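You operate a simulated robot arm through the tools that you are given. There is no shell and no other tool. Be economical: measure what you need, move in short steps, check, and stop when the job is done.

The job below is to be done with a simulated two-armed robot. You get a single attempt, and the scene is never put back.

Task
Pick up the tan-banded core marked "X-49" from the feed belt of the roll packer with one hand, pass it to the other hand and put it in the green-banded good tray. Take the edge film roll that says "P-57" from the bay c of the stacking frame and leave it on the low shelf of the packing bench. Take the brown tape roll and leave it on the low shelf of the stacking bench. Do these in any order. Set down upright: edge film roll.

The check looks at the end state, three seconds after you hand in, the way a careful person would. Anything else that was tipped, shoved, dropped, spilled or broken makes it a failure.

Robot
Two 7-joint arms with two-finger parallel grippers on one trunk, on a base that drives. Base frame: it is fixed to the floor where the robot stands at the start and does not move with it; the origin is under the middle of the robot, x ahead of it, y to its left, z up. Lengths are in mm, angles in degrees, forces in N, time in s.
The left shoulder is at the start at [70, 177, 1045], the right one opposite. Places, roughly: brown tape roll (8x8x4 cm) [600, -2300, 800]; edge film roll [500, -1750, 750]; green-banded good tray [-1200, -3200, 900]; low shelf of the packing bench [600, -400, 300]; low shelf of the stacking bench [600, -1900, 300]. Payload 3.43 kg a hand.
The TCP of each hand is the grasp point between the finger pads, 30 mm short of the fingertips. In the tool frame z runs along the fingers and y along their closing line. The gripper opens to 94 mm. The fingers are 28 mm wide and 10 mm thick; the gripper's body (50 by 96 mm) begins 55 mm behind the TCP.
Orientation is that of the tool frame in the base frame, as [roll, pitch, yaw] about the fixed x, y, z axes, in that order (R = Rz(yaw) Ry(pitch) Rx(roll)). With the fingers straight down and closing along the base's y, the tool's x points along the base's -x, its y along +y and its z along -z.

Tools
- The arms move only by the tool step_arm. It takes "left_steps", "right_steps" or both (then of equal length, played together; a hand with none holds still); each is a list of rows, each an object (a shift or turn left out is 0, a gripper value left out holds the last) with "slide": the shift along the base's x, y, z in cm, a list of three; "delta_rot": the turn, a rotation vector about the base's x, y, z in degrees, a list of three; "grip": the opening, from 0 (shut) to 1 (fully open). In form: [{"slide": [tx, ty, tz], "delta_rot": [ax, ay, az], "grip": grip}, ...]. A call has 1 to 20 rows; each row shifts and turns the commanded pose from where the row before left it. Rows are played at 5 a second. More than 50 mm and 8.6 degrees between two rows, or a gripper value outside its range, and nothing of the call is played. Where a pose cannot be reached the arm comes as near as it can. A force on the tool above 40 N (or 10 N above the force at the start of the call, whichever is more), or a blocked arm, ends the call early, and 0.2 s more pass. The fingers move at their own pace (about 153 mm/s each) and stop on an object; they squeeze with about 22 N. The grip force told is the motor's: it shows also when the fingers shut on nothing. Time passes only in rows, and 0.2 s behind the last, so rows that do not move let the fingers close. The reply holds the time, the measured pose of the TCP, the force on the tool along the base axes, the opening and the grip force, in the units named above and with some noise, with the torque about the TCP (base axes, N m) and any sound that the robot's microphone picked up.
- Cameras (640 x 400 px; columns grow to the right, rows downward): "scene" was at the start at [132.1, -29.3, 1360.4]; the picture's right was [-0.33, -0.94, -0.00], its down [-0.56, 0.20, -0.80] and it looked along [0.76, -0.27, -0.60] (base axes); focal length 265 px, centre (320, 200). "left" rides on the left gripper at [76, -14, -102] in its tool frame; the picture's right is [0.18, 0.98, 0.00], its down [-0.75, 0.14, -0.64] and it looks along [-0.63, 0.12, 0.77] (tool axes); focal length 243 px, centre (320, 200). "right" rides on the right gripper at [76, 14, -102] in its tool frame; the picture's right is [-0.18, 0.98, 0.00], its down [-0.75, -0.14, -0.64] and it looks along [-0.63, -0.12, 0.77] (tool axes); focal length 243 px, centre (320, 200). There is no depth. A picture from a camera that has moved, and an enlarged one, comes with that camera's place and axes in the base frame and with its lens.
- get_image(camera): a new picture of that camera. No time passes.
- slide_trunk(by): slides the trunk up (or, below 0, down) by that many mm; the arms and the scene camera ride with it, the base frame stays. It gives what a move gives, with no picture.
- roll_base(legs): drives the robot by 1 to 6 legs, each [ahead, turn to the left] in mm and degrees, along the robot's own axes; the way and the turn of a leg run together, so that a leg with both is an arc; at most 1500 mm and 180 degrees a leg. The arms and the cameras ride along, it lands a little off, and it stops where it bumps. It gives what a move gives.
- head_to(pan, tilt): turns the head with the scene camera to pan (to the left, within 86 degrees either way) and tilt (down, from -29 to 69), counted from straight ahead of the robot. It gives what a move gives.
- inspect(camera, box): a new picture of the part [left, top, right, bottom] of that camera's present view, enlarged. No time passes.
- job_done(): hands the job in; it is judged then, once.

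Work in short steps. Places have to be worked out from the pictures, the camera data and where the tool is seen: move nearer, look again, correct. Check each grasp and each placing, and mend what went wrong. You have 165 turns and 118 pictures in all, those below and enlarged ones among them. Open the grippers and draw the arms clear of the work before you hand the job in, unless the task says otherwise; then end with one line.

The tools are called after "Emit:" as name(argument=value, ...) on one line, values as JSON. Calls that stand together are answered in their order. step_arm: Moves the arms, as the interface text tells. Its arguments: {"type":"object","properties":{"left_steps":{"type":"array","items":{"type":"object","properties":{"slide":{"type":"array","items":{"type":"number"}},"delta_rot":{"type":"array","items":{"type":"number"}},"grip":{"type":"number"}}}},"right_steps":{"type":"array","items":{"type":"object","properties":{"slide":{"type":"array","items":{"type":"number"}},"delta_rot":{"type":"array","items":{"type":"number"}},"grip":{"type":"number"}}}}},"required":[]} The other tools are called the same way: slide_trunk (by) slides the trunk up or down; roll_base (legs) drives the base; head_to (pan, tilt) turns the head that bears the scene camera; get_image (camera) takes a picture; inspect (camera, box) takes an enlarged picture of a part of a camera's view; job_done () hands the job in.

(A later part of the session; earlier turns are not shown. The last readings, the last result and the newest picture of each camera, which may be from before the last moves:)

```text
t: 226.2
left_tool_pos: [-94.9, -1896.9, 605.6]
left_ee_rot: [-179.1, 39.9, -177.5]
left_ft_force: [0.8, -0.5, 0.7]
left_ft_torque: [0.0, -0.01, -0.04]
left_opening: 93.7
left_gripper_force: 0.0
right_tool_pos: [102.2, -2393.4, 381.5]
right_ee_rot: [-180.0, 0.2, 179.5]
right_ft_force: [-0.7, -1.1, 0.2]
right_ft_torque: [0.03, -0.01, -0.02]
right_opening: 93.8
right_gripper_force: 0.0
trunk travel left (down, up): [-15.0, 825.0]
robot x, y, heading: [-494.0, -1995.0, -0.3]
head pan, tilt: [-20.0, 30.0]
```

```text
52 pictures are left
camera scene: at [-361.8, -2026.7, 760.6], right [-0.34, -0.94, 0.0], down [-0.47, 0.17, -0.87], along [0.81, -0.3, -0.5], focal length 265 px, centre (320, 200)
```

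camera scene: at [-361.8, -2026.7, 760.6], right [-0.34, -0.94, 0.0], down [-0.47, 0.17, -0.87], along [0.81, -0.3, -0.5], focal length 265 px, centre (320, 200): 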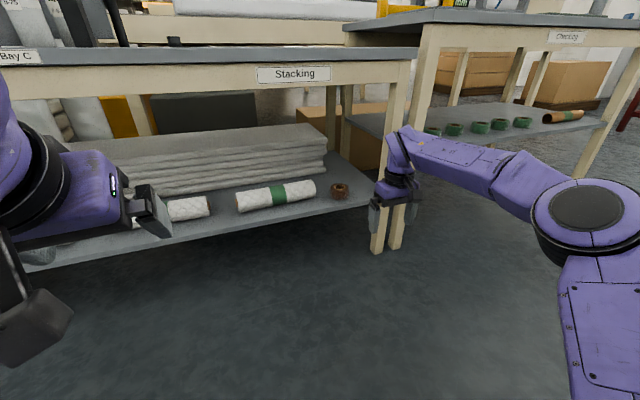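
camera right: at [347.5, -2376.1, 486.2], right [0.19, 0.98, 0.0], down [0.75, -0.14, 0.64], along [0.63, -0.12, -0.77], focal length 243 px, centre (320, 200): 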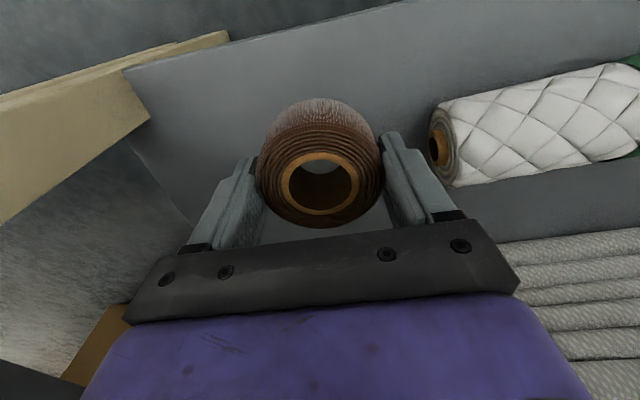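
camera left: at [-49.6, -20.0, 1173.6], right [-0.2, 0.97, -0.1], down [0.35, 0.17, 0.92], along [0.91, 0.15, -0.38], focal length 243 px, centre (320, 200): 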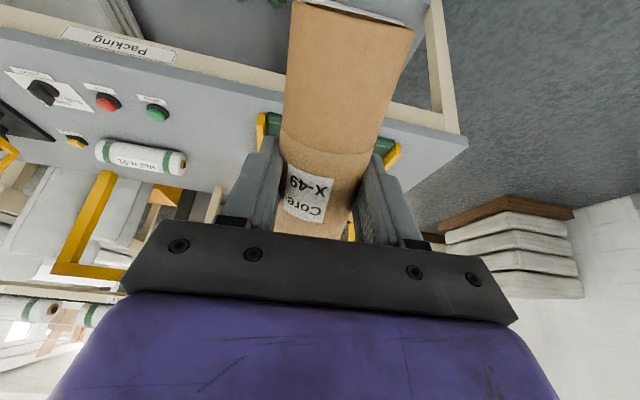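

The tape sits on the stacking bench's low shelf. Now I raise the trunk and look at the bays of the stacking frame for P‑57.

Emit:
slide_trunk(by=400)

Emit:
slide_trunk(by=390)

Emit:
head_to(pan=12, tilt=38)

Emit:
get_image(camera="scene")

```text
t: 230.0
left_tool_pos: [-93.9, -1895.8, 1005.7]
left_ee_rot: [-179.2, 39.9, -177.4]
left_ft_force: [0.3, 0.7, -0.2]
left_ft_torque: [0.01, -0.02, -0.01]
left_opening: 94.2
left_gripper_force: 0.1
right_tool_pos: [103.1, -2392.9, 781.9]
right_ee_rot: [180.0, 0.1, 179.5]
right_ft_force: [0.3, 0.0, 0.0]
right_ft_torque: [0.03, 0.0, -0.02]
right_opening: 94.0
right_gripper_force: 0.1
trunk travel left (down, up): [-415.0, 425.0]
robot x, y, heading: [-495.3, -1999.4, -0.1]
head pan, tilt: [-20.0, 30.0]
```

```text
t: 233.8
left_tool_pos: [-93.7, -1895.5, 1396.4]
left_ee_rot: [-179.2, 40.0, -177.5]
left_ft_force: [0.9, 0.4, -0.5]
left_ft_torque: [-0.02, 0.0, -0.03]
left_opening: 94.2
left_gripper_force: 0.2
right_tool_pos: [102.7, -2394.6, 1171.0]
right_ee_rot: [-180.0, 0.1, 179.5]
right_ft_force: [-0.1, 0.0, -0.3]
right_ft_torque: [-0.03, -0.01, -0.05]
right_opening: 93.8
right_gripper_force: 0.0
trunk travel left (down, up): [-805.0, 35.0]
robot x, y, heading: [-497.7, -1999.3, -0.1]
head pan, tilt: [-20.0, 30.0]
```

```text
t: 234.7
left_tool_pos: [-92.8, -1897.4, 1394.8]
left_ee_rot: [-179.2, 39.9, -177.5]
left_ft_force: [-0.1, 0.6, -0.6]
left_ft_torque: [-0.02, -0.01, -0.02]
left_opening: 93.8
left_gripper_force: 0.1
right_tool_pos: [103.9, -2393.0, 1171.1]
right_ee_rot: [180.0, 0.2, 179.5]
right_ft_force: [-0.9, -0.1, -0.2]
right_ft_torque: [0.0, -0.03, 0.02]
right_opening: 93.8
right_gripper_force: 0.1
trunk travel left (down, up): [-805.0, 35.0]
robot x, y, heading: [-495.7, -1993.3, -0.3]
head pan, tilt: [12.0, 38.0]
```

```text
51 pictures are left
camera scene: at [-362.2, -1978.0, 1538.2], right [0.2, -0.98, 0.0], down [-0.6, -0.13, -0.79], along [0.77, 0.16, -0.62], focal length 265 px, centre (320, 200)
```

scene: 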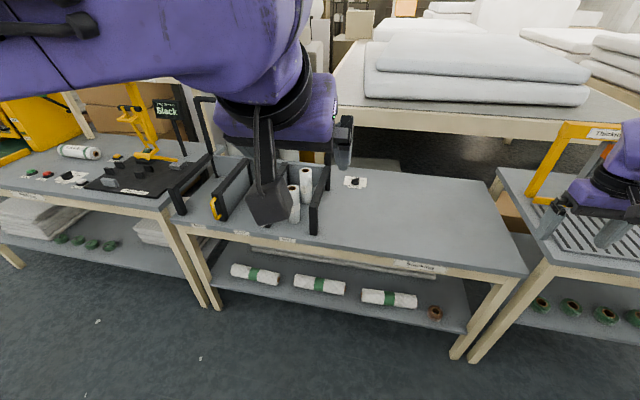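

The left arm partly blocks; I zoom into the two rolls in the right-hand bay.

Emit:
inspect(camera="scene", box=[260, 155, 350, 245])

```text
4.44 times, centred on (305, 200) of scene
camera zoom: at [-362.2, -1978.0, 1538.2], right [0.2, -0.98, 0.0], down [-0.6, -0.13, -0.79], along [0.77, 0.16, -0.62], focal length 1179 px, centre (387, 200)
```

zoom: 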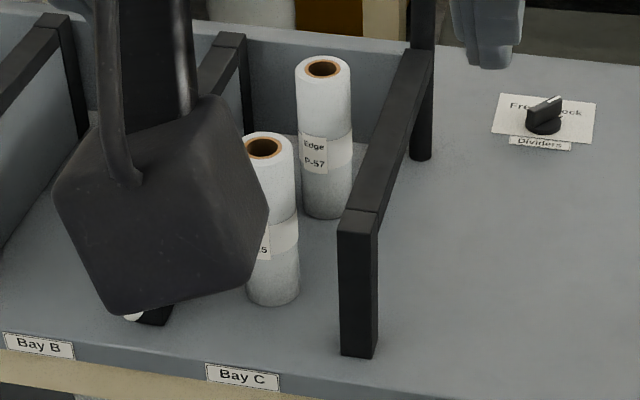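

P‑57 is the back roll in bay C at about (575, −1720), ~54 mm wide and ~165 mm tall. I drive forward 465 mm, straighten the left hand to point down and go above it.

Emit:
roll_base(legs=[[465, 0.3]])

Emit:
step_arm(left_steps=[{"delta_rot": [0, 6, 0], "slide": [1, 1, -1]}, {"delta_rot": [0, 7, 0], "slide": [1, 2, -1]}, {"delta_rot": [0, 7, 0], "slide": [1, 2, -1]}, {"delta_rot": [0, 7, 0], "slide": [1, 2, -1]}, {"delta_rot": [0, 7, 0], "slide": [1, 2, -2]}, {"delta_rot": [0, 6, 0], "slide": [1, 2, -2]}, {"slide": [2, 2, -2]}, {"slide": [2, 2, -3]}, {"slide": [2, 1.5, -3]}, {"slide": [2, 0, -3]}])

Emit:
get_image(camera="left")

```text
t: 237.5
left_tool_pos: [371.1, -1897.2, 1396.0]
left_ee_rot: [-179.2, 40.0, -177.4]
left_ft_force: [-0.5, -0.4, -0.4]
left_ft_torque: [0.0, -0.01, 0.01]
left_opening: 94.1
left_gripper_force: 0.0
right_tool_pos: [570.9, -2394.0, 1172.2]
right_ee_rot: [179.9, 0.3, 179.5]
right_ft_force: [-0.5, 0.1, -0.7]
right_ft_torque: [0.04, 0.0, -0.01]
right_opening: 93.9
right_gripper_force: 0.0
trunk travel left (down, up): [-805.0, 35.0]
robot x, y, heading: [-26.6, -1995.5, -0.3]
head pan, tilt: [12.0, 38.0]
```

```text
t: 239.7
left_tool_pos: [513.4, -1730.9, 1205.1]
left_ee_rot: [179.1, -0.1, -177.9]
left_ft_force: [0.2, 0.3, 0.2]
left_ft_torque: [-0.01, 0.04, 0.01]
left_opening: 94.0
left_gripper_force: 0.0
right_tool_pos: [573.8, -2394.3, 1171.1]
right_ee_rot: [180.0, 0.1, 179.6]
right_ft_force: [-0.1, 0.4, 0.7]
right_ft_torque: [0.04, 0.01, 0.03]
right_opening: 94.2
right_gripper_force: 0.1
trunk travel left (down, up): [-805.0, 35.0]
robot x, y, heading: [-24.7, -2000.3, -0.0]
head pan, tilt: [12.0, 38.0]
```

```text
49 pictures are left
camera left: at [436.2, -1749.6, 1308.5], right [-0.22, 0.98, 0.02], down [0.75, 0.16, 0.64], along [0.63, 0.15, -0.77], focal length 243 px, centre (320, 200)
```

left: 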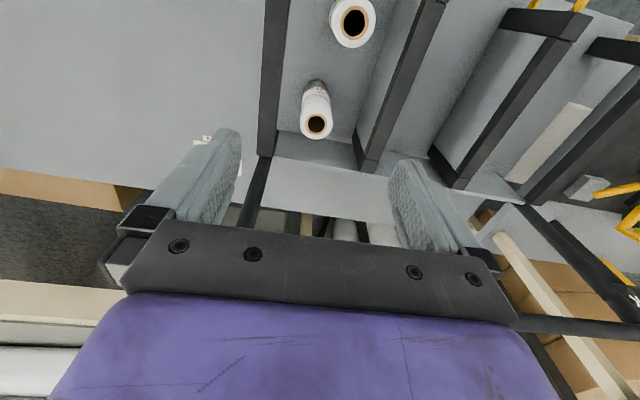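

P‑57's top is at about (591, −1717). I correct yaw, move part-way over with narrower opening, and recheck lower.

Emit:
step_arm(left_steps=[{"slide": [2, 0.7, -2], "delta_rot": [0.9, 0, -2.1], "grip": 0.85}, {"slide": [2, 0.7, -3]}, {"slide": [2, 0, -4]}, {"slide": [1, 0, -4]}, {}])

Emit:
get_image(camera="left")

Emit:
get_image(camera="scene")

```text
t: 240.9
left_tool_pos: [581.7, -1714.9, 1076.9]
left_ee_rot: [178.1, 0.0, 179.9]
left_ft_force: [-0.9, -0.4, 0.2]
left_ft_torque: [0.0, -0.01, -0.02]
left_opening: 80.0
left_gripper_force: 0.0
right_tool_pos: [571.2, -2393.6, 1171.8]
right_ee_rot: [-180.0, 0.1, 179.4]
right_ft_force: [-1.0, 0.0, -0.1]
right_ft_torque: [0.04, 0.0, 0.0]
right_opening: 93.7
right_gripper_force: 0.0
trunk travel left (down, up): [-805.0, 35.0]
robot x, y, heading: [-27.4, -1997.6, 0.1]
head pan, tilt: [12.0, 38.0]
```

```text
48 pictures are left
camera left: at [504.8, -1731.7, 1179.8], right [-0.18, 0.98, 0.03], down [0.75, 0.12, 0.65], along [0.63, 0.14, -0.76], focal length 243 px, centre (320, 200)
```

left: 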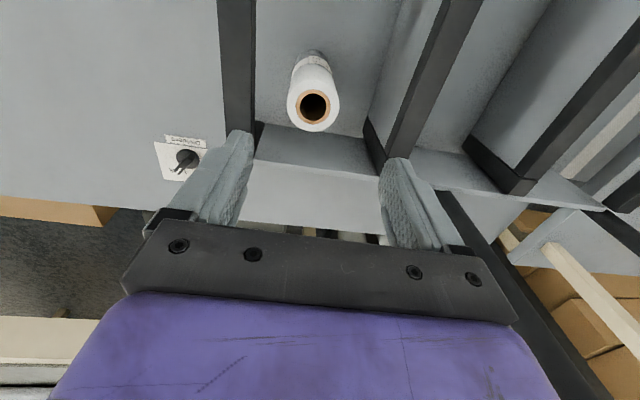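

```text
47 pictures are left
camera scene: at [105.0, -1979.0, 1538.3], right [0.21, -0.98, 0.0], down [-0.6, -0.13, -0.79], along [0.77, 0.16, -0.62], focal length 265 px, centre (320, 200)
```

scene: 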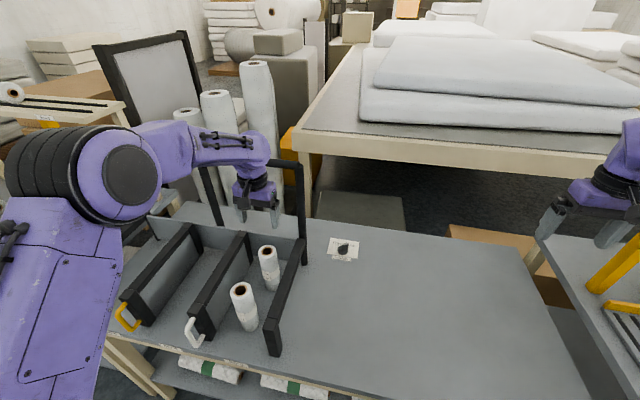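

P‑57 is centred at (589, −1715), top z≈935; fingers with 70 mm opening clear both dividers. I correct the roll and descend to z≈890, then close.

Emit:
step_arm(left_steps=[{"slide": [0.4, 0, -2], "delta_rot": [-1.9, 0, 0], "grip": 0.75}, {"slide": [0.3, 0, -4]}, {"slide": [0, 0, -4]}, {"slide": [0, 0, -3]}, {}])

Emit:
get_image(camera="left")

```text
t: 242.1
left_tool_pos: [590.1, -1717.0, 944.9]
left_ee_rot: [-179.9, 0.0, 179.9]
left_ft_force: [-0.8, -1.0, 0.1]
left_ft_torque: [0.01, 0.03, -0.02]
left_opening: 70.5
left_gripper_force: 0.0
right_tool_pos: [572.3, -2393.4, 1171.4]
right_ee_rot: [-180.0, 0.0, 179.5]
right_ft_force: [0.9, 0.0, 0.4]
right_ft_torque: [0.03, 0.0, 0.0]
right_opening: 93.8
right_gripper_force: 0.0
trunk travel left (down, up): [-805.0, 35.0]
robot x, y, heading: [-27.9, -1997.4, -0.1]
head pan, tilt: [12.0, 38.0]
```

```text
46 pictures are left
camera left: at [512.4, -1731.6, 1048.0], right [-0.18, 0.98, 0.0], down [0.75, 0.14, 0.64], along [0.63, 0.12, -0.77], focal length 243 px, centre (320, 200)
```

left: 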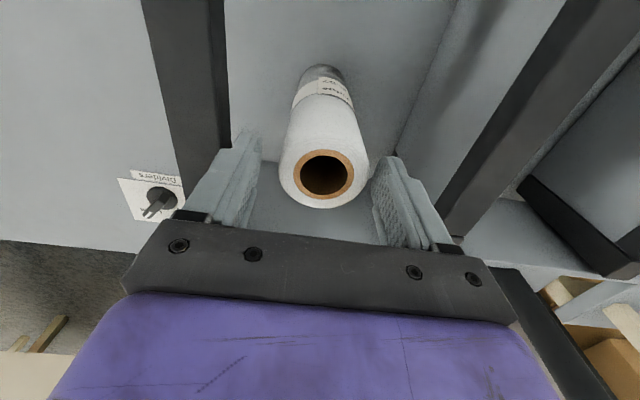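

Top at (593, −1713, 929), centred. I descend 57 mm and close.

Emit:
step_arm(left_steps=[{"slide": [0.2, 0.3, -3]}, {"slide": [0, 0, -2.7]}, {"grip": 0}, {}, {}])

Emit:
step_arm(left_steps=[{"slide": [0, 0, 0.5]}, {"slide": [0, 0, 1]}, {"slide": [0, 0, 2]}, {"slide": [0, 0, 2]}, {"slide": [0, 0, 2]}, {"slide": [0, 0, 2]}, {"slide": [0, 0, 2]}, {"slide": [0, 0, 2]}, {"slide": [0, 0, 2]}, {"slide": [0, 0, 2]}, {"slide": [0, 0, 2]}, {"slide": [0, 0, 1]}, {"slide": [0, 0, 0.5]}])

Emit:
get_image(camera="scene")

```text
t: 243.3
left_tool_pos: [592.5, -1712.6, 888.6]
left_ee_rot: [-179.9, 0.0, 179.9]
left_ft_force: [0.0, 0.6, 0.1]
left_ft_torque: [0.01, -0.03, -0.02]
left_opening: 53.4
left_gripper_force: 21.8
right_tool_pos: [570.9, -2393.1, 1171.9]
right_ee_rot: [180.0, 0.2, 179.6]
right_ft_force: [-0.4, -1.5, 0.1]
right_ft_torque: [-0.01, -0.02, 0.01]
right_opening: 93.8
right_gripper_force: 0.1
trunk travel left (down, up): [-805.0, 35.0]
robot x, y, heading: [-30.5, -1995.6, -0.2]
head pan, tilt: [12.0, 38.0]
```

```text
t: 246.1
left_tool_pos: [591.6, -1716.2, 1097.1]
left_ee_rot: [-179.9, -0.1, 179.9]
left_ft_force: [0.1, -0.1, -2.7]
left_ft_torque: [0.02, 0.03, 0.01]
left_opening: 53.6
left_gripper_force: 21.9
right_tool_pos: [572.1, -2393.6, 1172.2]
right_ee_rot: [180.0, 0.1, 179.6]
right_ft_force: [0.4, -0.1, 0.4]
right_ft_torque: [0.05, 0.0, -0.02]
right_opening: 94.2
right_gripper_force: 0.1
trunk travel left (down, up): [-805.0, 35.0]
robot x, y, heading: [-32.1, -1993.6, 0.1]
head pan, tilt: [12.0, 38.0]
```

```text
45 pictures are left
camera scene: at [106.2, -1978.6, 1538.1], right [0.21, -0.98, 0.0], down [-0.6, -0.13, -0.79], along [0.77, 0.16, -0.62], focal length 265 px, centre (320, 200)
```

scene: 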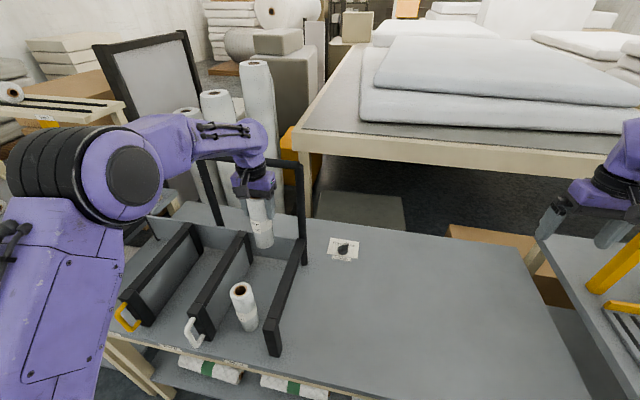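

P‑57 is lifted (53 mm, ~2.7 N). I carry it back and over the divider to the open bench area at about (490, −1905), to set it down and regrip it lower and tilted for the shelf.

Emit:
step_arm(left_steps=[{"slide": [-0.7, 0, 1]}, {"slide": [-1.5, 0, 1]}, {"slide": [-2, 0, 1]}, {"slide": [-2, 0, 0]}, {"slide": [-2, 0, 0]}, {"slide": [-1.5, -0.7, 0]}, {"slide": [-0.5, -1.5, 0]}, {"slide": [0, -2, 0]}, {"slide": [0, -2, 0]}, {"slide": [0, -2, 0]}, {"slide": [0, -2, 0]}, {"slide": [0, -2, 0]}, {"slide": [0, -2, 0]}, {"slide": [0, -2, 0]}, {"slide": [0, -1.5, 0]}, {"slide": [0, -0.7, 0]}])

Emit:
step_arm(left_steps=[{"slide": [0, 0, -1]}, {"slide": [0, 0, -2]}, {"slide": [0, 0, -2.5]}, {"slide": [0, 0, -2.5]}, {"slide": [0, 0, -2.5]}, {"slide": [0, 0, -2.5]}, {"slide": [0, 0, -2.5]}, {"slide": [0, 0, -2]}, {"slide": [0, 0, -1.5]}, {"slide": [0, 0, -1]}, {}])

Emit:
get_image(camera="scene")

```text
t: 249.5
left_tool_pos: [490.6, -1898.8, 1128.3]
left_ee_rot: [-180.0, 0.0, 179.9]
left_ft_force: [0.7, 1.3, -2.1]
left_ft_torque: [-0.01, 0.01, 0.0]
left_opening: 53.2
left_gripper_force: 22.1
right_tool_pos: [572.0, -2393.5, 1171.7]
right_ee_rot: [-180.0, 0.1, 179.6]
right_ft_force: [0.1, -0.3, 0.1]
right_ft_torque: [-0.01, -0.03, 0.02]
right_opening: 94.3
right_gripper_force: 0.0
trunk travel left (down, up): [-805.0, 35.0]
robot x, y, heading: [-27.3, -1996.6, -0.2]
head pan, tilt: [12.0, 38.0]
```

```text
t: 251.9
left_tool_pos: [488.6, -1899.0, 927.7]
left_ee_rot: [-179.9, 0.0, 179.8]
left_ft_force: [0.9, -0.5, -3.0]
left_ft_torque: [0.02, 0.02, 0.0]
left_opening: 53.3
left_gripper_force: 21.9
right_tool_pos: [572.0, -2393.0, 1172.5]
right_ee_rot: [179.9, 0.1, 179.5]
right_ft_force: [-0.4, 0.0, 0.7]
right_ft_torque: [0.01, 0.01, 0.0]
right_opening: 94.0
right_gripper_force: 0.0
trunk travel left (down, up): [-805.0, 35.0]
robot x, y, heading: [-31.7, -2000.8, -0.3]
head pan, tilt: [12.0, 38.0]
```

```text
44 pictures are left
camera scene: at [105.9, -1978.8, 1538.2], right [0.21, -0.98, 0.0], down [-0.6, -0.13, -0.79], along [0.77, 0.16, -0.62], focal length 265 px, centre (320, 200)
```

scene: 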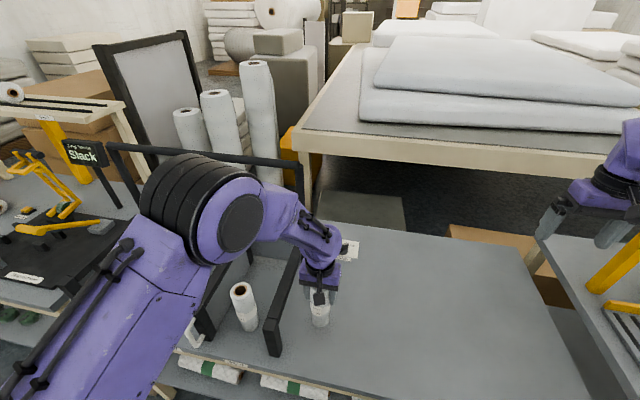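

It hangs above the open bench. I lower until it touches (expected near z≈888).

Emit:
step_arm(left_steps=[{"slide": [0, 0, -1.5]}, {"slide": [0, 0, -1]}, {"slide": [0, 0, -0.5]}, {"slide": [0, 0, -0.4]}, {"slide": [0, 0, -0.4]}, {}])

```text
t: 253.3
left_tool_pos: [490.9, -1898.1, 889.2]
left_ee_rot: [-179.9, 0.0, 179.9]
left_ft_force: [-1.0, 0.0, -1.5]
left_ft_torque: [0.0, 0.01, -0.03]
left_opening: 53.5
left_gripper_force: 22.5
right_tool_pos: [571.2, -2395.2, 1173.0]
right_ee_rot: [-180.0, 0.0, 179.5]
right_ft_force: [1.0, 0.0, 0.6]
right_ft_torque: [0.04, 0.03, -0.03]
right_opening: 94.1
right_gripper_force: 0.0
trunk travel left (down, up): [-805.0, 35.0]
robot x, y, heading: [-29.8, -1997.8, -0.1]
head pan, tilt: [12.0, 38.0]
```

Nearly touching; two more 2 mm steps, then open and lift clear.

Emit:
step_arm(left_steps=[{"slide": [0, 0, -0.2]}, {"slide": [0, 0, -0.2]}, {}])

```text
t: 254.1
left_tool_pos: [490.2, -1899.0, 887.4]
left_ee_rot: [-179.8, 0.2, -180.0]
left_ft_force: [3.0, 2.0, 11.9]
left_ft_torque: [0.22, -0.05, 0.01]
left_opening: 53.5
left_gripper_force: 21.6
right_tool_pos: [571.3, -2393.3, 1172.7]
right_ee_rot: [-180.0, 0.1, 179.5]
right_ft_force: [0.3, -1.4, 0.1]
right_ft_torque: [-0.02, 0.04, 0.0]
right_opening: 94.2
right_gripper_force: 0.1
trunk travel left (down, up): [-805.0, 35.0]
robot x, y, heading: [-27.3, -2000.7, 0.1]
head pan, tilt: [12.0, 38.0]
```

Contact confirmed (12 N). I open, lift clear and back the base away; there I'll set up a tilted left-hand posture at lower trunk height.

Emit:
step_arm(left_steps=[{"grip": 0.8}, {"grip": 1}, {}, {}, {"slide": [0, 0, 1.5]}, {"slide": [0, 0, 3]}, {"slide": [0, 0, 4]}, {"slide": [0, 0, 4]}])

Emit:
roll_base(legs=[[-420, 0]])

Emit:
slide_trunk(by=-370)

Emit:
get_image(camera="scene")

```text
t: 255.9
left_tool_pos: [490.6, -1899.5, 1013.4]
left_ee_rot: [-179.9, 0.0, 179.9]
left_ft_force: [-0.2, 0.4, -0.8]
left_ft_torque: [0.01, 0.02, 0.01]
left_opening: 93.9
left_gripper_force: 0.1
right_tool_pos: [570.8, -2394.1, 1172.1]
right_ee_rot: [-180.0, 0.3, 179.5]
right_ft_force: [0.1, -0.9, -0.7]
right_ft_torque: [-0.02, -0.04, 0.0]
right_opening: 94.2
right_gripper_force: 0.0
trunk travel left (down, up): [-805.0, 35.0]
robot x, y, heading: [-27.9, -1993.3, -0.2]
head pan, tilt: [12.0, 38.0]
```

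```text
t: 258.5
left_tool_pos: [77.2, -1896.4, 1011.6]
left_ee_rot: [-179.9, -0.1, -179.7]
left_ft_force: [0.5, -0.2, 0.2]
left_ft_torque: [0.01, 0.01, 0.01]
left_opening: 93.8
left_gripper_force: 0.0
right_tool_pos: [160.5, -2389.6, 1170.8]
right_ee_rot: [180.0, 0.1, 179.9]
right_ft_force: [-0.9, -0.3, 0.3]
right_ft_torque: [-0.01, 0.03, 0.03]
right_opening: 94.1
right_gripper_force: 0.1
trunk travel left (down, up): [-805.0, 35.0]
robot x, y, heading: [-445.0, -1994.8, 0.4]
head pan, tilt: [12.0, 38.0]
```

```text
t: 262.1
left_tool_pos: [77.2, -1896.6, 642.3]
left_ee_rot: [-179.8, -0.1, -179.7]
left_ft_force: [1.1, 0.2, -0.1]
left_ft_torque: [-0.02, 0.03, 0.01]
left_opening: 93.9
left_gripper_force: 0.1
right_tool_pos: [157.9, -2390.4, 802.6]
right_ee_rot: [-180.0, 0.1, 179.9]
right_ft_force: [-0.2, -0.4, 1.3]
right_ft_torque: [-0.02, 0.0, 0.01]
right_opening: 94.0
right_gripper_force: 0.1
trunk travel left (down, up): [-435.0, 405.0]
robot x, y, heading: [-441.8, -1999.3, 0.3]
head pan, tilt: [12.0, 38.0]
```

```text
43 pictures are left
camera scene: at [-309.3, -1978.5, 1168.3], right [0.21, -0.98, 0.0], down [-0.6, -0.13, -0.79], along [0.77, 0.17, -0.62], focal length 265 px, centre (320, 200)
```

scene: 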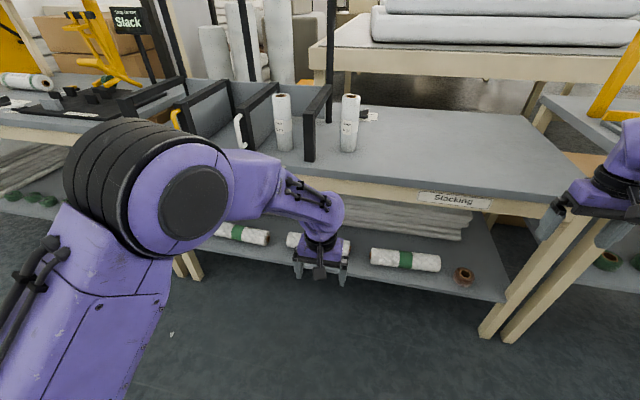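

The roll stands safely on the bench. I raise the left hand and pitch it 40° forward.

Emit:
step_arm(left_steps=[{"slide": [0, 0, 4]}, {"slide": [0, 0, 4.5]}, {"slide": [0, 0, 4.5]}, {"slide": [0, 0, 4.5]}, {"slide": [0, 0, 4]}, {"slide": [0, 0, 3]}, {"delta_rot": [0, -5, 0]}, {"delta_rot": [0, -5, 0]}, {"delta_rot": [0, -5, 0]}, {"delta_rot": [0, -5, 0]}, {"delta_rot": [0, -5, 0]}, {"delta_rot": [0, -5, 0]}, {"delta_rot": [0, -5, 0]}, {"delta_rot": [0, -5, 0]}, {}])

```text
t: 265.3
left_tool_pos: [75.8, -1897.6, 886.4]
left_ee_rot: [-179.7, 40.1, -179.6]
left_ft_force: [-0.2, 0.4, 0.4]
left_ft_torque: [0.02, -0.02, 0.03]
left_opening: 93.8
left_gripper_force: 0.0
right_tool_pos: [158.7, -2390.7, 801.1]
right_ee_rot: [180.0, 0.1, 179.9]
right_ft_force: [1.0, 0.3, -0.8]
right_ft_torque: [-0.01, -0.01, 0.01]
right_opening: 93.9
right_gripper_force: 0.1
trunk travel left (down, up): [-435.0, 405.0]
robot x, y, heading: [-442.9, -1996.0, 0.5]
head pan, tilt: [12.0, 38.0]
```

Posture reached. I raise and tuck the right hand a bit, then drive forward 290 mm and look.

Emit:
step_arm(right_steps=[{"slide": [0, 1, 4]}, {"slide": [0, 2, 4]}, {"slide": [0, 3, 3]}, {"slide": [0, 3, 3]}, {"slide": [0, 3, 3]}, {"slide": [-1, 2, 3]}, {"slide": [-2, 0, 2]}])

Emit:
roll_base(legs=[[290, -0.5]])

Emit:
get_image(camera="left")

Emit:
get_image(camera="scene")

```text
t: 266.9
left_tool_pos: [75.6, -1896.8, 887.3]
left_ee_rot: [-179.8, 40.2, -179.7]
left_ft_force: [0.0, 0.0, -0.4]
left_ft_torque: [0.02, 0.01, 0.0]
left_opening: 93.6
left_gripper_force: 0.1
right_tool_pos: [129.3, -2251.4, 1021.1]
right_ee_rot: [179.8, 0.2, 179.9]
right_ft_force: [0.3, -0.5, -0.1]
right_ft_torque: [0.03, -0.06, 0.02]
right_opening: 93.8
right_gripper_force: 0.0
trunk travel left (down, up): [-435.0, 405.0]
robot x, y, heading: [-444.0, -1996.4, 0.2]
head pan, tilt: [12.0, 38.0]
```

```text
t: 268.9
left_tool_pos: [374.1, -1904.0, 887.0]
left_ee_rot: [-179.7, 39.9, 179.6]
left_ft_force: [-0.2, 0.3, 0.1]
left_ft_torque: [0.0, 0.04, 0.02]
left_opening: 93.9
left_gripper_force: 0.0
right_tool_pos: [423.1, -2257.4, 1020.6]
right_ee_rot: [180.0, 0.0, 179.2]
right_ft_force: [0.6, -0.6, -0.2]
right_ft_torque: [0.01, 0.02, 0.0]
right_opening: 94.0
right_gripper_force: 0.0
trunk travel left (down, up): [-435.0, 405.0]
robot x, y, heading: [-144.7, -1997.0, -0.1]
head pan, tilt: [12.0, 38.0]
```

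```text
42 pictures are left
camera left: at [247.4, -1916.3, 916.4], right [-0.13, 0.98, -0.12], down [0.17, 0.14, 0.98], along [0.98, 0.11, -0.18], focal length 243 px, centre (320, 200)
```

left: 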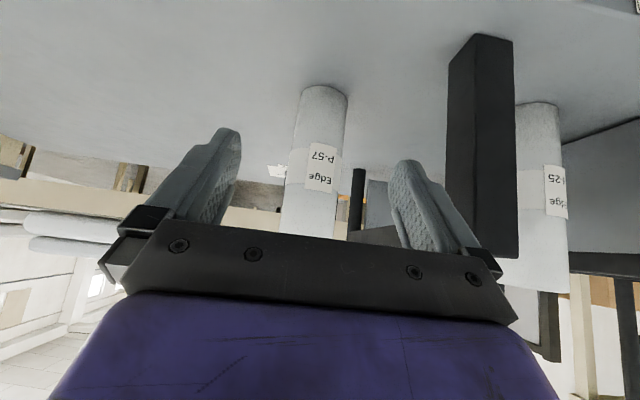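

```text
41 pictures are left
camera scene: at [-13.4, -1980.4, 1168.1], right [0.2, -0.98, 0.0], down [-0.6, -0.12, -0.79], along [0.77, 0.16, -0.62], focal length 265 px, centre (320, 200)
```

scene: 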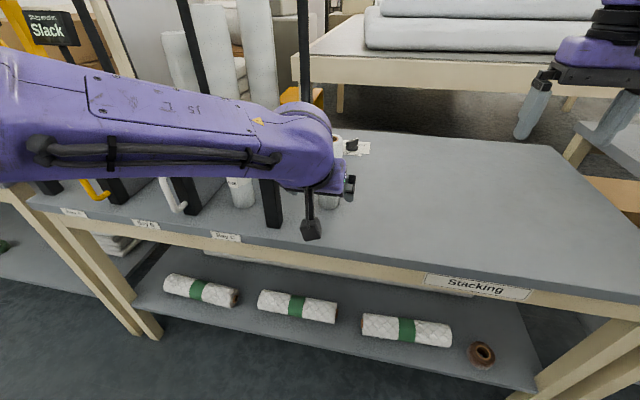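

The camera shows the roll ~12 mm to the left of the hand's line. I correct y by +11 mm, then drive 80 mm and look again.

Emit:
step_arm(left_steps=[{"slide": [0, 1.1, 0]}, {}])

Emit:
roll_base(legs=[[80, 0]])

Emit:
get_image(camera="left")

```text
t: 269.5
left_tool_pos: [372.4, -1890.6, 885.3]
left_ee_rot: [-179.7, 39.9, 179.5]
left_ft_force: [0.2, -0.8, -0.3]
left_ft_torque: [-0.01, -0.02, 0.02]
left_opening: 93.9
left_gripper_force: 0.1
right_tool_pos: [421.7, -2258.5, 1020.6]
right_ee_rot: [180.0, 0.2, 179.2]
right_ft_force: [-0.3, 0.4, 0.3]
right_ft_torque: [0.03, -0.01, 0.01]
right_opening: 94.0
right_gripper_force: 0.0
trunk travel left (down, up): [-435.0, 405.0]
robot x, y, heading: [-148.7, -1998.2, -0.8]
head pan, tilt: [12.0, 38.0]
```

```text
t: 270.6
left_tool_pos: [453.2, -1890.6, 886.2]
left_ee_rot: [-179.7, 40.0, 179.6]
left_ft_force: [0.0, -0.1, 0.0]
left_ft_torque: [0.02, 0.01, 0.01]
left_opening: 94.2
left_gripper_force: 0.0
right_tool_pos: [502.9, -2258.5, 1020.1]
right_ee_rot: [179.9, -0.1, 179.1]
right_ft_force: [0.6, -0.5, 0.6]
right_ft_torque: [0.04, 0.05, -0.04]
right_opening: 94.0
right_gripper_force: 0.0
trunk travel left (down, up): [-435.0, 405.0]
robot x, y, heading: [-69.5, -1999.5, -0.2]
head pan, tilt: [12.0, 38.0]
```

```text
40 pictures are left
camera left: at [326.8, -1904.3, 915.4], right [-0.13, 0.98, -0.12], down [0.17, 0.14, 0.98], along [0.98, 0.11, -0.18], focal length 243 px, centre (320, 200)
```

left: 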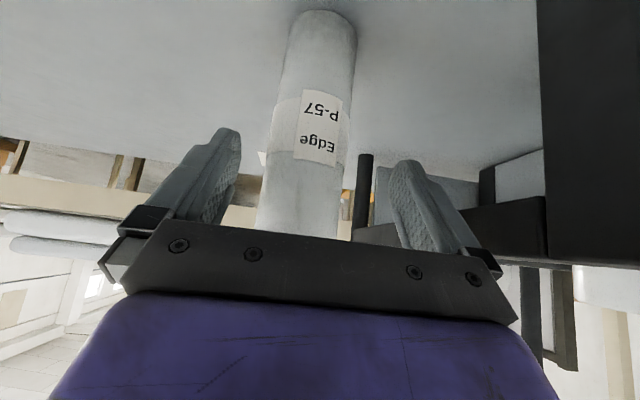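

The roll axis is ~30 mm ahead of the TCP and 5 mm right. I advance and close.

Emit:
step_arm(left_steps=[{"slide": [1, -0.4, 0]}, {"slide": [1, 0, 0]}, {"slide": [1.2, 0, 0]}, {"grip": 0}, {}, {}, {}])

Emit:
get_image(camera="left")

```text
t: 272.1
left_tool_pos: [482.2, -1893.5, 884.9]
left_ee_rot: [-179.7, 39.9, 179.6]
left_ft_force: [0.9, -0.8, 1.7]
left_ft_torque: [0.02, -0.14, 0.0]
left_opening: 57.2
left_gripper_force: 22.1
right_tool_pos: [501.3, -2257.7, 1020.5]
right_ee_rot: [-180.0, 0.1, 179.2]
right_ft_force: [-0.1, -0.6, 0.6]
right_ft_torque: [0.01, -0.01, 0.0]
right_opening: 93.9
right_gripper_force: 0.0
trunk travel left (down, up): [-435.0, 405.0]
robot x, y, heading: [-70.7, -1999.7, -0.3]
head pan, tilt: [12.0, 38.0]
```

```text
39 pictures are left
camera left: at [357.3, -1907.4, 914.4], right [-0.13, 0.98, -0.12], down [0.17, 0.14, 0.98], along [0.98, 0.11, -0.18], focal length 243 px, centre (320, 200)
```

left: 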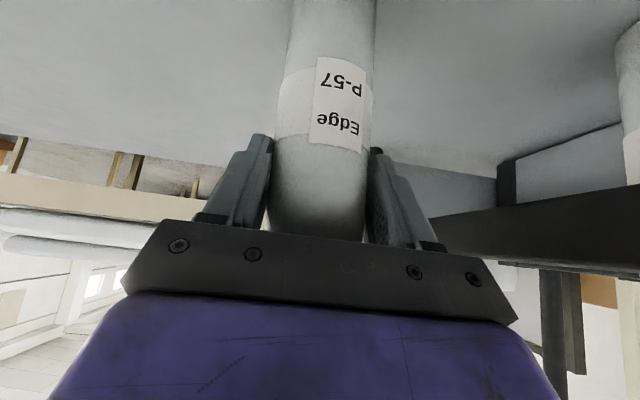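

Gripped at 57 mm (similar skew effect as with the core, which held well). I lift gently and check.

Emit:
step_arm(left_steps=[{"slide": [0, 0, 0.5]}, {"slide": [0, 0, 1]}, {"slide": [0, 0, 1.5]}, {"slide": [0, 0, 1.5]}, {"slide": [0, 0, 1]}, {}])

Emit:
get_image(camera="left")

```text
t: 273.6
left_tool_pos: [482.2, -1894.4, 942.5]
left_ee_rot: [-179.7, 40.0, 179.7]
left_ft_force: [0.3, -0.9, -2.3]
left_ft_torque: [-0.03, 0.01, 0.01]
left_opening: 57.4
left_gripper_force: 22.0
right_tool_pos: [501.2, -2258.2, 1020.7]
right_ee_rot: [179.9, 0.1, 179.1]
right_ft_force: [-0.2, -0.7, 0.1]
right_ft_torque: [0.04, 0.01, -0.01]
right_opening: 94.1
right_gripper_force: 0.1
trunk travel left (down, up): [-435.0, 405.0]
robot x, y, heading: [-68.7, -2000.9, -0.3]
head pan, tilt: [12.0, 38.0]
```

```text
38 pictures are left
camera left: at [356.8, -1906.8, 971.8], right [-0.13, 0.98, -0.12], down [0.17, 0.14, 0.98], along [0.98, 0.11, -0.18], focal length 243 px, centre (320, 200)
```

left: 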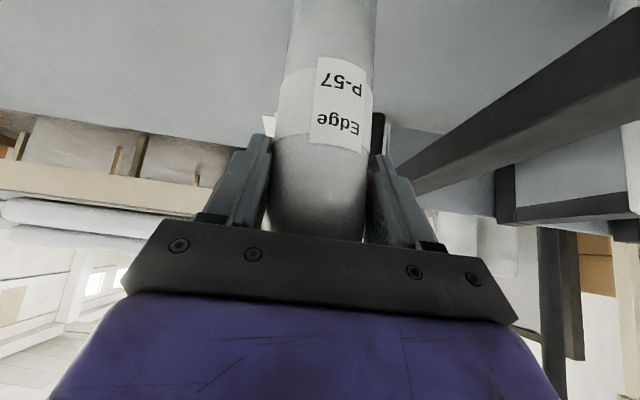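

Held upright and stable. I back off, drive along the aisle to the packing bench with the roll, then look at its low shelf.

Emit:
roll_base(legs=[[-380, 0]])

Emit:
roll_base(legs=[[0, 45], [0, 45], [1240, 0], [0, -45], [0, -45]])

Emit:
head_to(pan=10, tilt=38)

Emit:
get_image(camera="scene")

```text
t: 276.0
left_tool_pos: [94.7, -1889.9, 942.3]
left_ee_rot: [-179.7, 40.1, 179.9]
left_ft_force: [0.2, -0.3, -2.2]
left_ft_torque: [0.0, -0.02, 0.02]
left_opening: 57.4
left_gripper_force: 22.4
right_tool_pos: [115.4, -2254.0, 1021.2]
right_ee_rot: [180.0, 0.1, 179.5]
right_ft_force: [0.7, 0.4, 1.0]
right_ft_torque: [-0.02, 0.0, -0.02]
right_opening: 94.2
right_gripper_force: 0.1
trunk travel left (down, up): [-435.0, 405.0]
robot x, y, heading: [-453.5, -1994.6, -0.5]
head pan, tilt: [12.0, 38.0]
```

```text
t: 290.5
left_tool_pos: [120.8, -686.3, 941.4]
left_ee_rot: [-179.7, 39.9, 176.6]
left_ft_force: [0.6, 0.6, -2.1]
left_ft_torque: [0.03, 0.04, -0.01]
left_opening: 57.7
left_gripper_force: 22.4
right_tool_pos: [121.5, -1051.4, 1021.3]
right_ee_rot: [179.9, 0.1, 176.2]
right_ft_force: [0.2, -0.3, 0.5]
right_ft_torque: [0.0, 0.01, 0.02]
right_opening: 94.0
right_gripper_force: 0.1
trunk travel left (down, up): [-435.0, 405.0]
robot x, y, heading: [-435.7, -760.1, -3.4]
head pan, tilt: [12.0, 38.0]
```

```text
t: 291.2
left_tool_pos: [121.5, -685.0, 940.6]
left_ee_rot: [-179.6, 39.9, 176.8]
left_ft_force: [-0.3, 0.0, -2.7]
left_ft_torque: [0.0, -0.01, 0.03]
left_opening: 57.6
left_gripper_force: 22.0
right_tool_pos: [120.6, -1051.3, 1020.2]
right_ee_rot: [-180.0, 0.0, 176.3]
right_ft_force: [0.1, 0.3, -0.1]
right_ft_torque: [0.0, -0.01, -0.03]
right_opening: 93.9
right_gripper_force: 0.0
trunk travel left (down, up): [-435.0, 405.0]
robot x, y, heading: [-434.4, -762.1, -3.3]
head pan, tilt: [10.0, 38.0]
```

```text
37 pictures are left
camera scene: at [-300.2, -754.6, 1168.2], right [0.12, -0.99, 0.0], down [-0.61, -0.07, -0.79], along [0.78, 0.09, -0.62], focal length 265 px, centre (320, 200)
```

scene: 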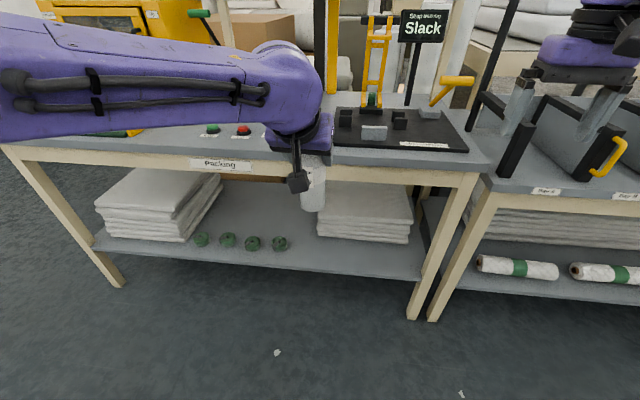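

The low shelf has a free front strip ahead of the right cloth stack (x≈390–540, y≈−560…−1000). I straighten the heading, extend the left arm 8 cm and lower it, and tuck the right arm back so it stays clear of the table.

Emit:
roll_base(legs=[[0, 3.3]])

Emit:
step_arm(left_steps=[{"slide": [0.5, 0, -0.5]}, {"slide": [1, 0, -1]}, {"slide": [1, 0, -1]}, {"slide": [1, 0, -1]}, {"slide": [1, 0, -1]}, {"slide": [1, 0, -1]}, {"slide": [1, 0, -1]}, {"slide": [1, 0, -0.5]}, {"slide": [0.5, 0, 0]}], right_steps=[{"slide": [-1, -1, 0]}, {"slide": [-2, -2, 0]}, {"slide": [-2, -2, 0]}, {"slide": [-2, -2, 0]}, {"slide": [-2, -2, 0]}, {"slide": [-2, -2, 0]}, {"slide": [-2, -2, 0]}, {"slide": [-2, -1, 0]}, {}])

```text
t: 292.0
left_tool_pos: [114.6, -653.1, 941.1]
left_ee_rot: [-179.6, 39.8, -179.9]
left_ft_force: [0.6, 0.0, -2.8]
left_ft_torque: [0.01, 0.02, -0.04]
left_opening: 57.6
left_gripper_force: 22.2
right_tool_pos: [137.1, -1016.5, 1019.2]
right_ee_rot: [-179.9, 0.1, 179.6]
right_ft_force: [0.0, 0.1, 0.1]
right_ft_torque: [-0.01, 0.02, 0.04]
right_opening: 94.3
right_gripper_force: 0.0
trunk travel left (down, up): [-435.0, 405.0]
robot x, y, heading: [-438.4, -764.8, 0.0]
head pan, tilt: [10.0, 38.0]
```

```text
t: 294.0
left_tool_pos: [195.1, -654.1, 870.2]
left_ee_rot: [-179.6, 39.9, 180.0]
left_ft_force: [-1.2, 1.0, -3.3]
left_ft_torque: [0.01, 0.02, -0.01]
left_opening: 57.6
left_gripper_force: 22.5
right_tool_pos: [-11.0, -1157.7, 1019.2]
right_ee_rot: [180.0, 0.1, 179.7]
right_ft_force: [0.4, 0.0, -0.4]
right_ft_torque: [0.01, 0.0, 0.03]
right_opening: 93.9
right_gripper_force: 0.1
trunk travel left (down, up): [-435.0, 405.0]
robot x, y, heading: [-438.9, -762.3, -0.2]
head pan, tilt: [10.0, 38.0]
```

Both arms reached. I lower the trunk 430 mm and look at the shelf height relative to the roll.

Emit:
slide_trunk(by=-400)

Emit:
slide_trunk(by=-30)

Emit:
get_image(camera="scene")

Emit:
get_image(camera="left")

```text
t: 297.8
left_tool_pos: [194.9, -653.0, 470.3]
left_ee_rot: [-179.6, 40.0, 180.0]
left_ft_force: [0.5, 0.0, -2.2]
left_ft_torque: [-0.02, -0.01, 0.0]
left_opening: 57.7
left_gripper_force: 22.2
right_tool_pos: [-11.7, -1157.3, 620.2]
right_ee_rot: [180.0, 0.1, 179.6]
right_ft_force: [0.1, 0.7, -0.9]
right_ft_torque: [0.0, 0.02, 0.02]
right_opening: 93.9
right_gripper_force: 0.1
trunk travel left (down, up): [-35.0, 805.0]
robot x, y, heading: [-434.4, -763.8, -0.5]
head pan, tilt: [10.0, 38.0]
```

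```text
t: 298.6
left_tool_pos: [196.8, -652.8, 442.0]
left_ee_rot: [-179.6, 40.1, -179.9]
left_ft_force: [-0.5, 0.0, -2.3]
left_ft_torque: [-0.05, 0.02, -0.01]
left_opening: 57.5
left_gripper_force: 22.4
right_tool_pos: [-11.2, -1156.4, 589.7]
right_ee_rot: [-179.9, 0.1, 179.5]
right_ft_force: [-0.7, -0.4, -0.4]
right_ft_torque: [-0.01, 0.02, 0.01]
right_opening: 93.9
right_gripper_force: 0.0
trunk travel left (down, up): [-5.0, 835.0]
robot x, y, heading: [-434.4, -759.7, 0.1]
head pan, tilt: [10.0, 38.0]
```

```text
36 pictures are left
camera scene: at [-301.2, -746.9, 738.2], right [0.17, -0.98, 0.0], down [-0.61, -0.11, -0.79], along [0.78, 0.14, -0.62], focal length 265 px, centre (320, 200)
```

scene: 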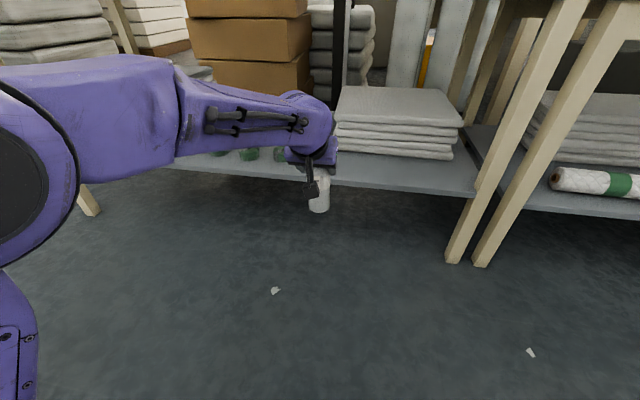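

```text
35 pictures are left
camera left: at [70.2, -667.6, 470.5], right [-0.14, 0.98, -0.12], down [0.17, 0.15, 0.98], along [0.98, 0.11, -0.18], focal length 243 px, centre (320, 200)
```

left: 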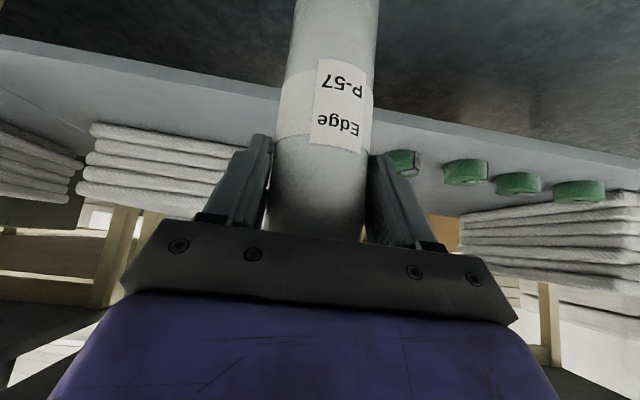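

The roll bottom is ~20–30 mm above shelf level, and the straight-ahead strip between the discs and the cloth is free. I drive in 150 mm and look.

Emit:
roll_base(legs=[[150, 0]])

Emit:
get_image(camera="scene")

Emit:
get_image(camera="left")

```text
t: 299.9
left_tool_pos: [345.0, -655.9, 441.1]
left_ee_rot: [-179.6, 39.9, -180.0]
left_ft_force: [-0.9, -0.2, -2.3]
left_ft_torque: [-0.02, 0.03, 0.0]
left_opening: 57.5
left_gripper_force: 22.2
right_tool_pos: [135.3, -1159.1, 589.1]
right_ee_rot: [-180.0, 0.1, 179.3]
right_ft_force: [-0.3, -0.1, -0.2]
right_ft_torque: [0.0, 0.0, 0.01]
right_opening: 94.1
right_gripper_force: 0.0
trunk travel left (down, up): [-5.0, 835.0]
robot x, y, heading: [-285.2, -759.3, -0.2]
head pan, tilt: [10.0, 38.0]
```

```text
34 pictures are left
camera scene: at [-152.5, -747.8, 738.2], right [0.17, -0.99, 0.0], down [-0.61, -0.1, -0.79], along [0.78, 0.13, -0.62], focal length 265 px, centre (320, 200)
```

scene: 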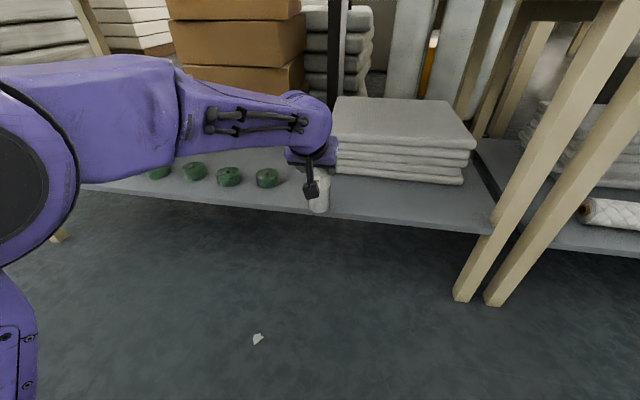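

```text
33 pictures are left
camera left: at [219.1, -669.9, 470.5], right [-0.13, 0.98, -0.12], down [0.17, 0.14, 0.98], along [0.98, 0.11, -0.18], focal length 243 px, centre (320, 200)
```

left: 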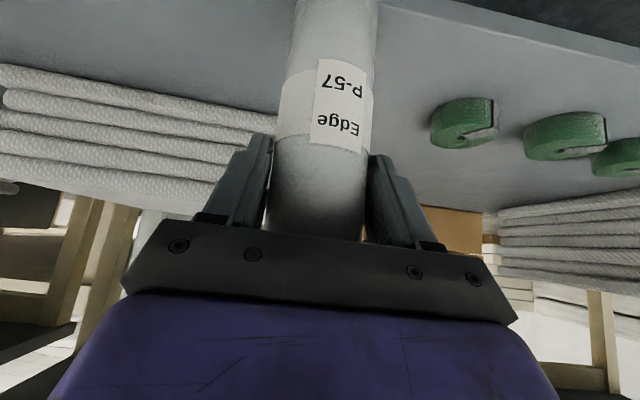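

All clear: cloth front is at x≈547, discs further left. I drive in 105 mm more.

Emit:
roll_base(legs=[[105, 0.2]])

Emit:
get_image(camera="scene")

Emit:
step_arm(left_steps=[{"slide": [0, 0, -0.7]}, {"slide": [0, 0, -0.7]}, {}])

```text
t: 301.1
left_tool_pos: [450.2, -653.5, 440.3]
left_ee_rot: [-179.5, 39.9, -179.9]
left_ft_force: [0.2, 0.0, -3.2]
left_ft_torque: [-0.03, 0.02, -0.01]
left_opening: 57.0
left_gripper_force: 21.8
right_tool_pos: [244.5, -1155.8, 589.6]
right_ee_rot: [180.0, 0.1, 179.7]
right_ft_force: [-0.3, -0.2, -0.8]
right_ft_torque: [-0.02, 0.0, 0.0]
right_opening: 94.1
right_gripper_force: 0.0
trunk travel left (down, up): [-5.0, 835.0]
robot x, y, heading: [-180.8, -758.7, 0.4]
head pan, tilt: [10.0, 38.0]
```

```text
32 pictures are left
camera scene: at [-46.1, -747.2, 738.2], right [0.18, -0.98, 0.0], down [-0.61, -0.11, -0.79], along [0.78, 0.14, -0.62], focal length 265 px, centre (320, 200)
```

scene: 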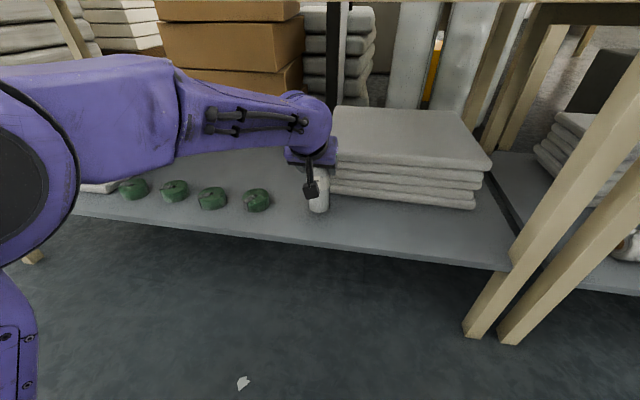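

```text
t: 301.9
left_tool_pos: [450.5, -652.3, 424.4]
left_ee_rot: [-179.6, 39.9, -179.8]
left_ft_force: [-0.2, -0.1, -1.8]
left_ft_torque: [-0.02, -0.02, 0.01]
left_opening: 57.3
left_gripper_force: 22.2
right_tool_pos: [243.7, -1155.8, 590.9]
right_ee_rot: [179.9, 0.0, 179.7]
right_ft_force: [-0.6, 0.8, 0.2]
right_ft_torque: [0.0, 0.0, -0.03]
right_opening: 94.1
right_gripper_force: 0.1
trunk travel left (down, up): [-5.0, 835.0]
robot x, y, heading: [-183.0, -762.9, 0.1]
head pan, tilt: [10.0, 38.0]
```

The roll is over the shelf, not yet in contact. I lower in small steps until it touches.

Emit:
step_arm(left_steps=[{"slide": [0, 0, -0.4]}, {"slide": [0, 0, -0.4]}, {"slide": [0, 0, -0.4]}, {}])

```text
t: 302.9
left_tool_pos: [450.2, -653.6, 415.9]
left_ee_rot: [-179.7, 40.1, -179.7]
left_ft_force: [0.9, -2.4, 11.3]
left_ft_torque: [-0.02, -0.17, -0.06]
left_opening: 57.6
left_gripper_force: 22.1
right_tool_pos: [243.7, -1156.7, 590.0]
right_ee_rot: [179.9, 0.2, 179.7]
right_ft_force: [0.5, 0.3, 0.8]
right_ft_torque: [-0.04, 0.0, 0.03]
right_opening: 93.9
right_gripper_force: 0.0
trunk travel left (down, up): [-5.0, 835.0]
robot x, y, heading: [-181.7, -761.6, 0.2]
head pan, tilt: [10.0, 38.0]
```

Contact (11 N). I open the fingers, then back straight out.

Emit:
step_arm(left_steps=[{"slide": [0, 0, 0.1]}, {"grip": 0.75}, {"grip": 1}, {}, {}])

Emit:
get_image(camera="left")

```text
t: 304.1
left_tool_pos: [450.9, -652.7, 415.2]
left_ee_rot: [-179.6, 40.1, -179.8]
left_ft_force: [0.4, 0.0, 0.8]
left_ft_torque: [0.0, 0.02, 0.0]
left_opening: 94.0
left_gripper_force: 0.2
right_tool_pos: [243.5, -1156.9, 590.1]
right_ee_rot: [180.0, 0.0, 179.7]
right_ft_force: [-0.1, 0.4, 0.1]
right_ft_torque: [-0.02, 0.01, -0.01]
right_opening: 94.1
right_gripper_force: 0.0
trunk travel left (down, up): [-5.0, 835.0]
robot x, y, heading: [-180.5, -762.4, 0.1]
head pan, tilt: [10.0, 38.0]
```

```text
31 pictures are left
camera left: at [325.0, -667.1, 445.1], right [-0.14, 0.98, -0.12], down [0.17, 0.15, 0.98], along [0.98, 0.12, -0.18], focal length 243 px, centre (320, 200)
```

left: 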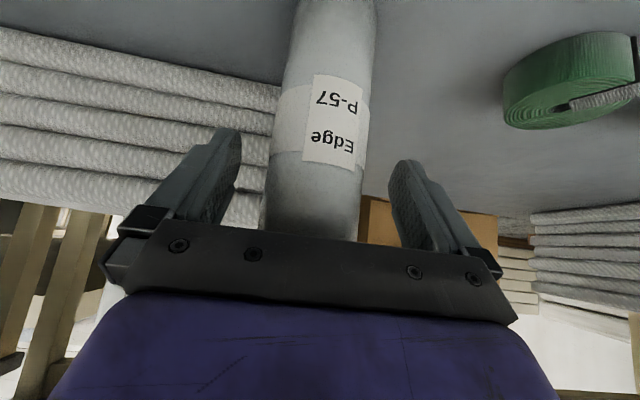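

The roll stands free between the open fingers. I back out 350 mm.

Emit:
roll_base(legs=[[-350, 0]])

Emit:
get_image(camera="scene")

```text
t: 306.4
left_tool_pos: [96.4, -654.5, 414.4]
left_ee_rot: [-179.6, 40.1, -179.7]
left_ft_force: [-0.1, -0.3, -1.2]
left_ft_torque: [-0.01, 0.03, -0.01]
left_opening: 93.7
left_gripper_force: 0.1
right_tool_pos: [-110.8, -1156.7, 589.5]
right_ee_rot: [-180.0, 0.1, 179.7]
right_ft_force: [0.0, -0.3, -0.7]
right_ft_torque: [-0.02, -0.04, 0.01]
right_opening: 94.0
right_gripper_force: 0.0
trunk travel left (down, up): [-5.0, 835.0]
robot x, y, heading: [-531.4, -762.8, 0.0]
head pan, tilt: [10.0, 38.0]
```

```text
30 pictures are left
camera scene: at [-400.3, -747.7, 738.2], right [0.17, -0.98, 0.0], down [-0.61, -0.11, -0.79], along [0.78, 0.14, -0.62], focal length 265 px, centre (320, 200)
```

scene: 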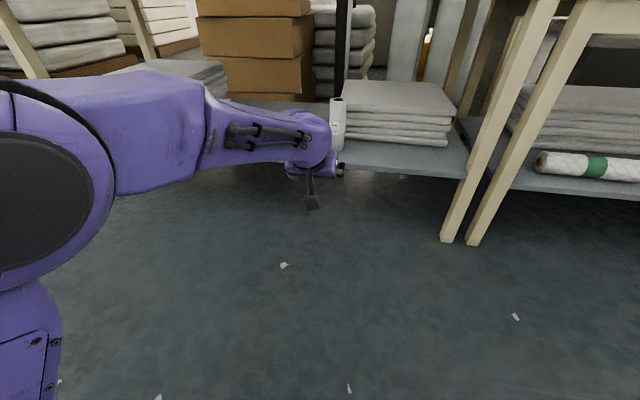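

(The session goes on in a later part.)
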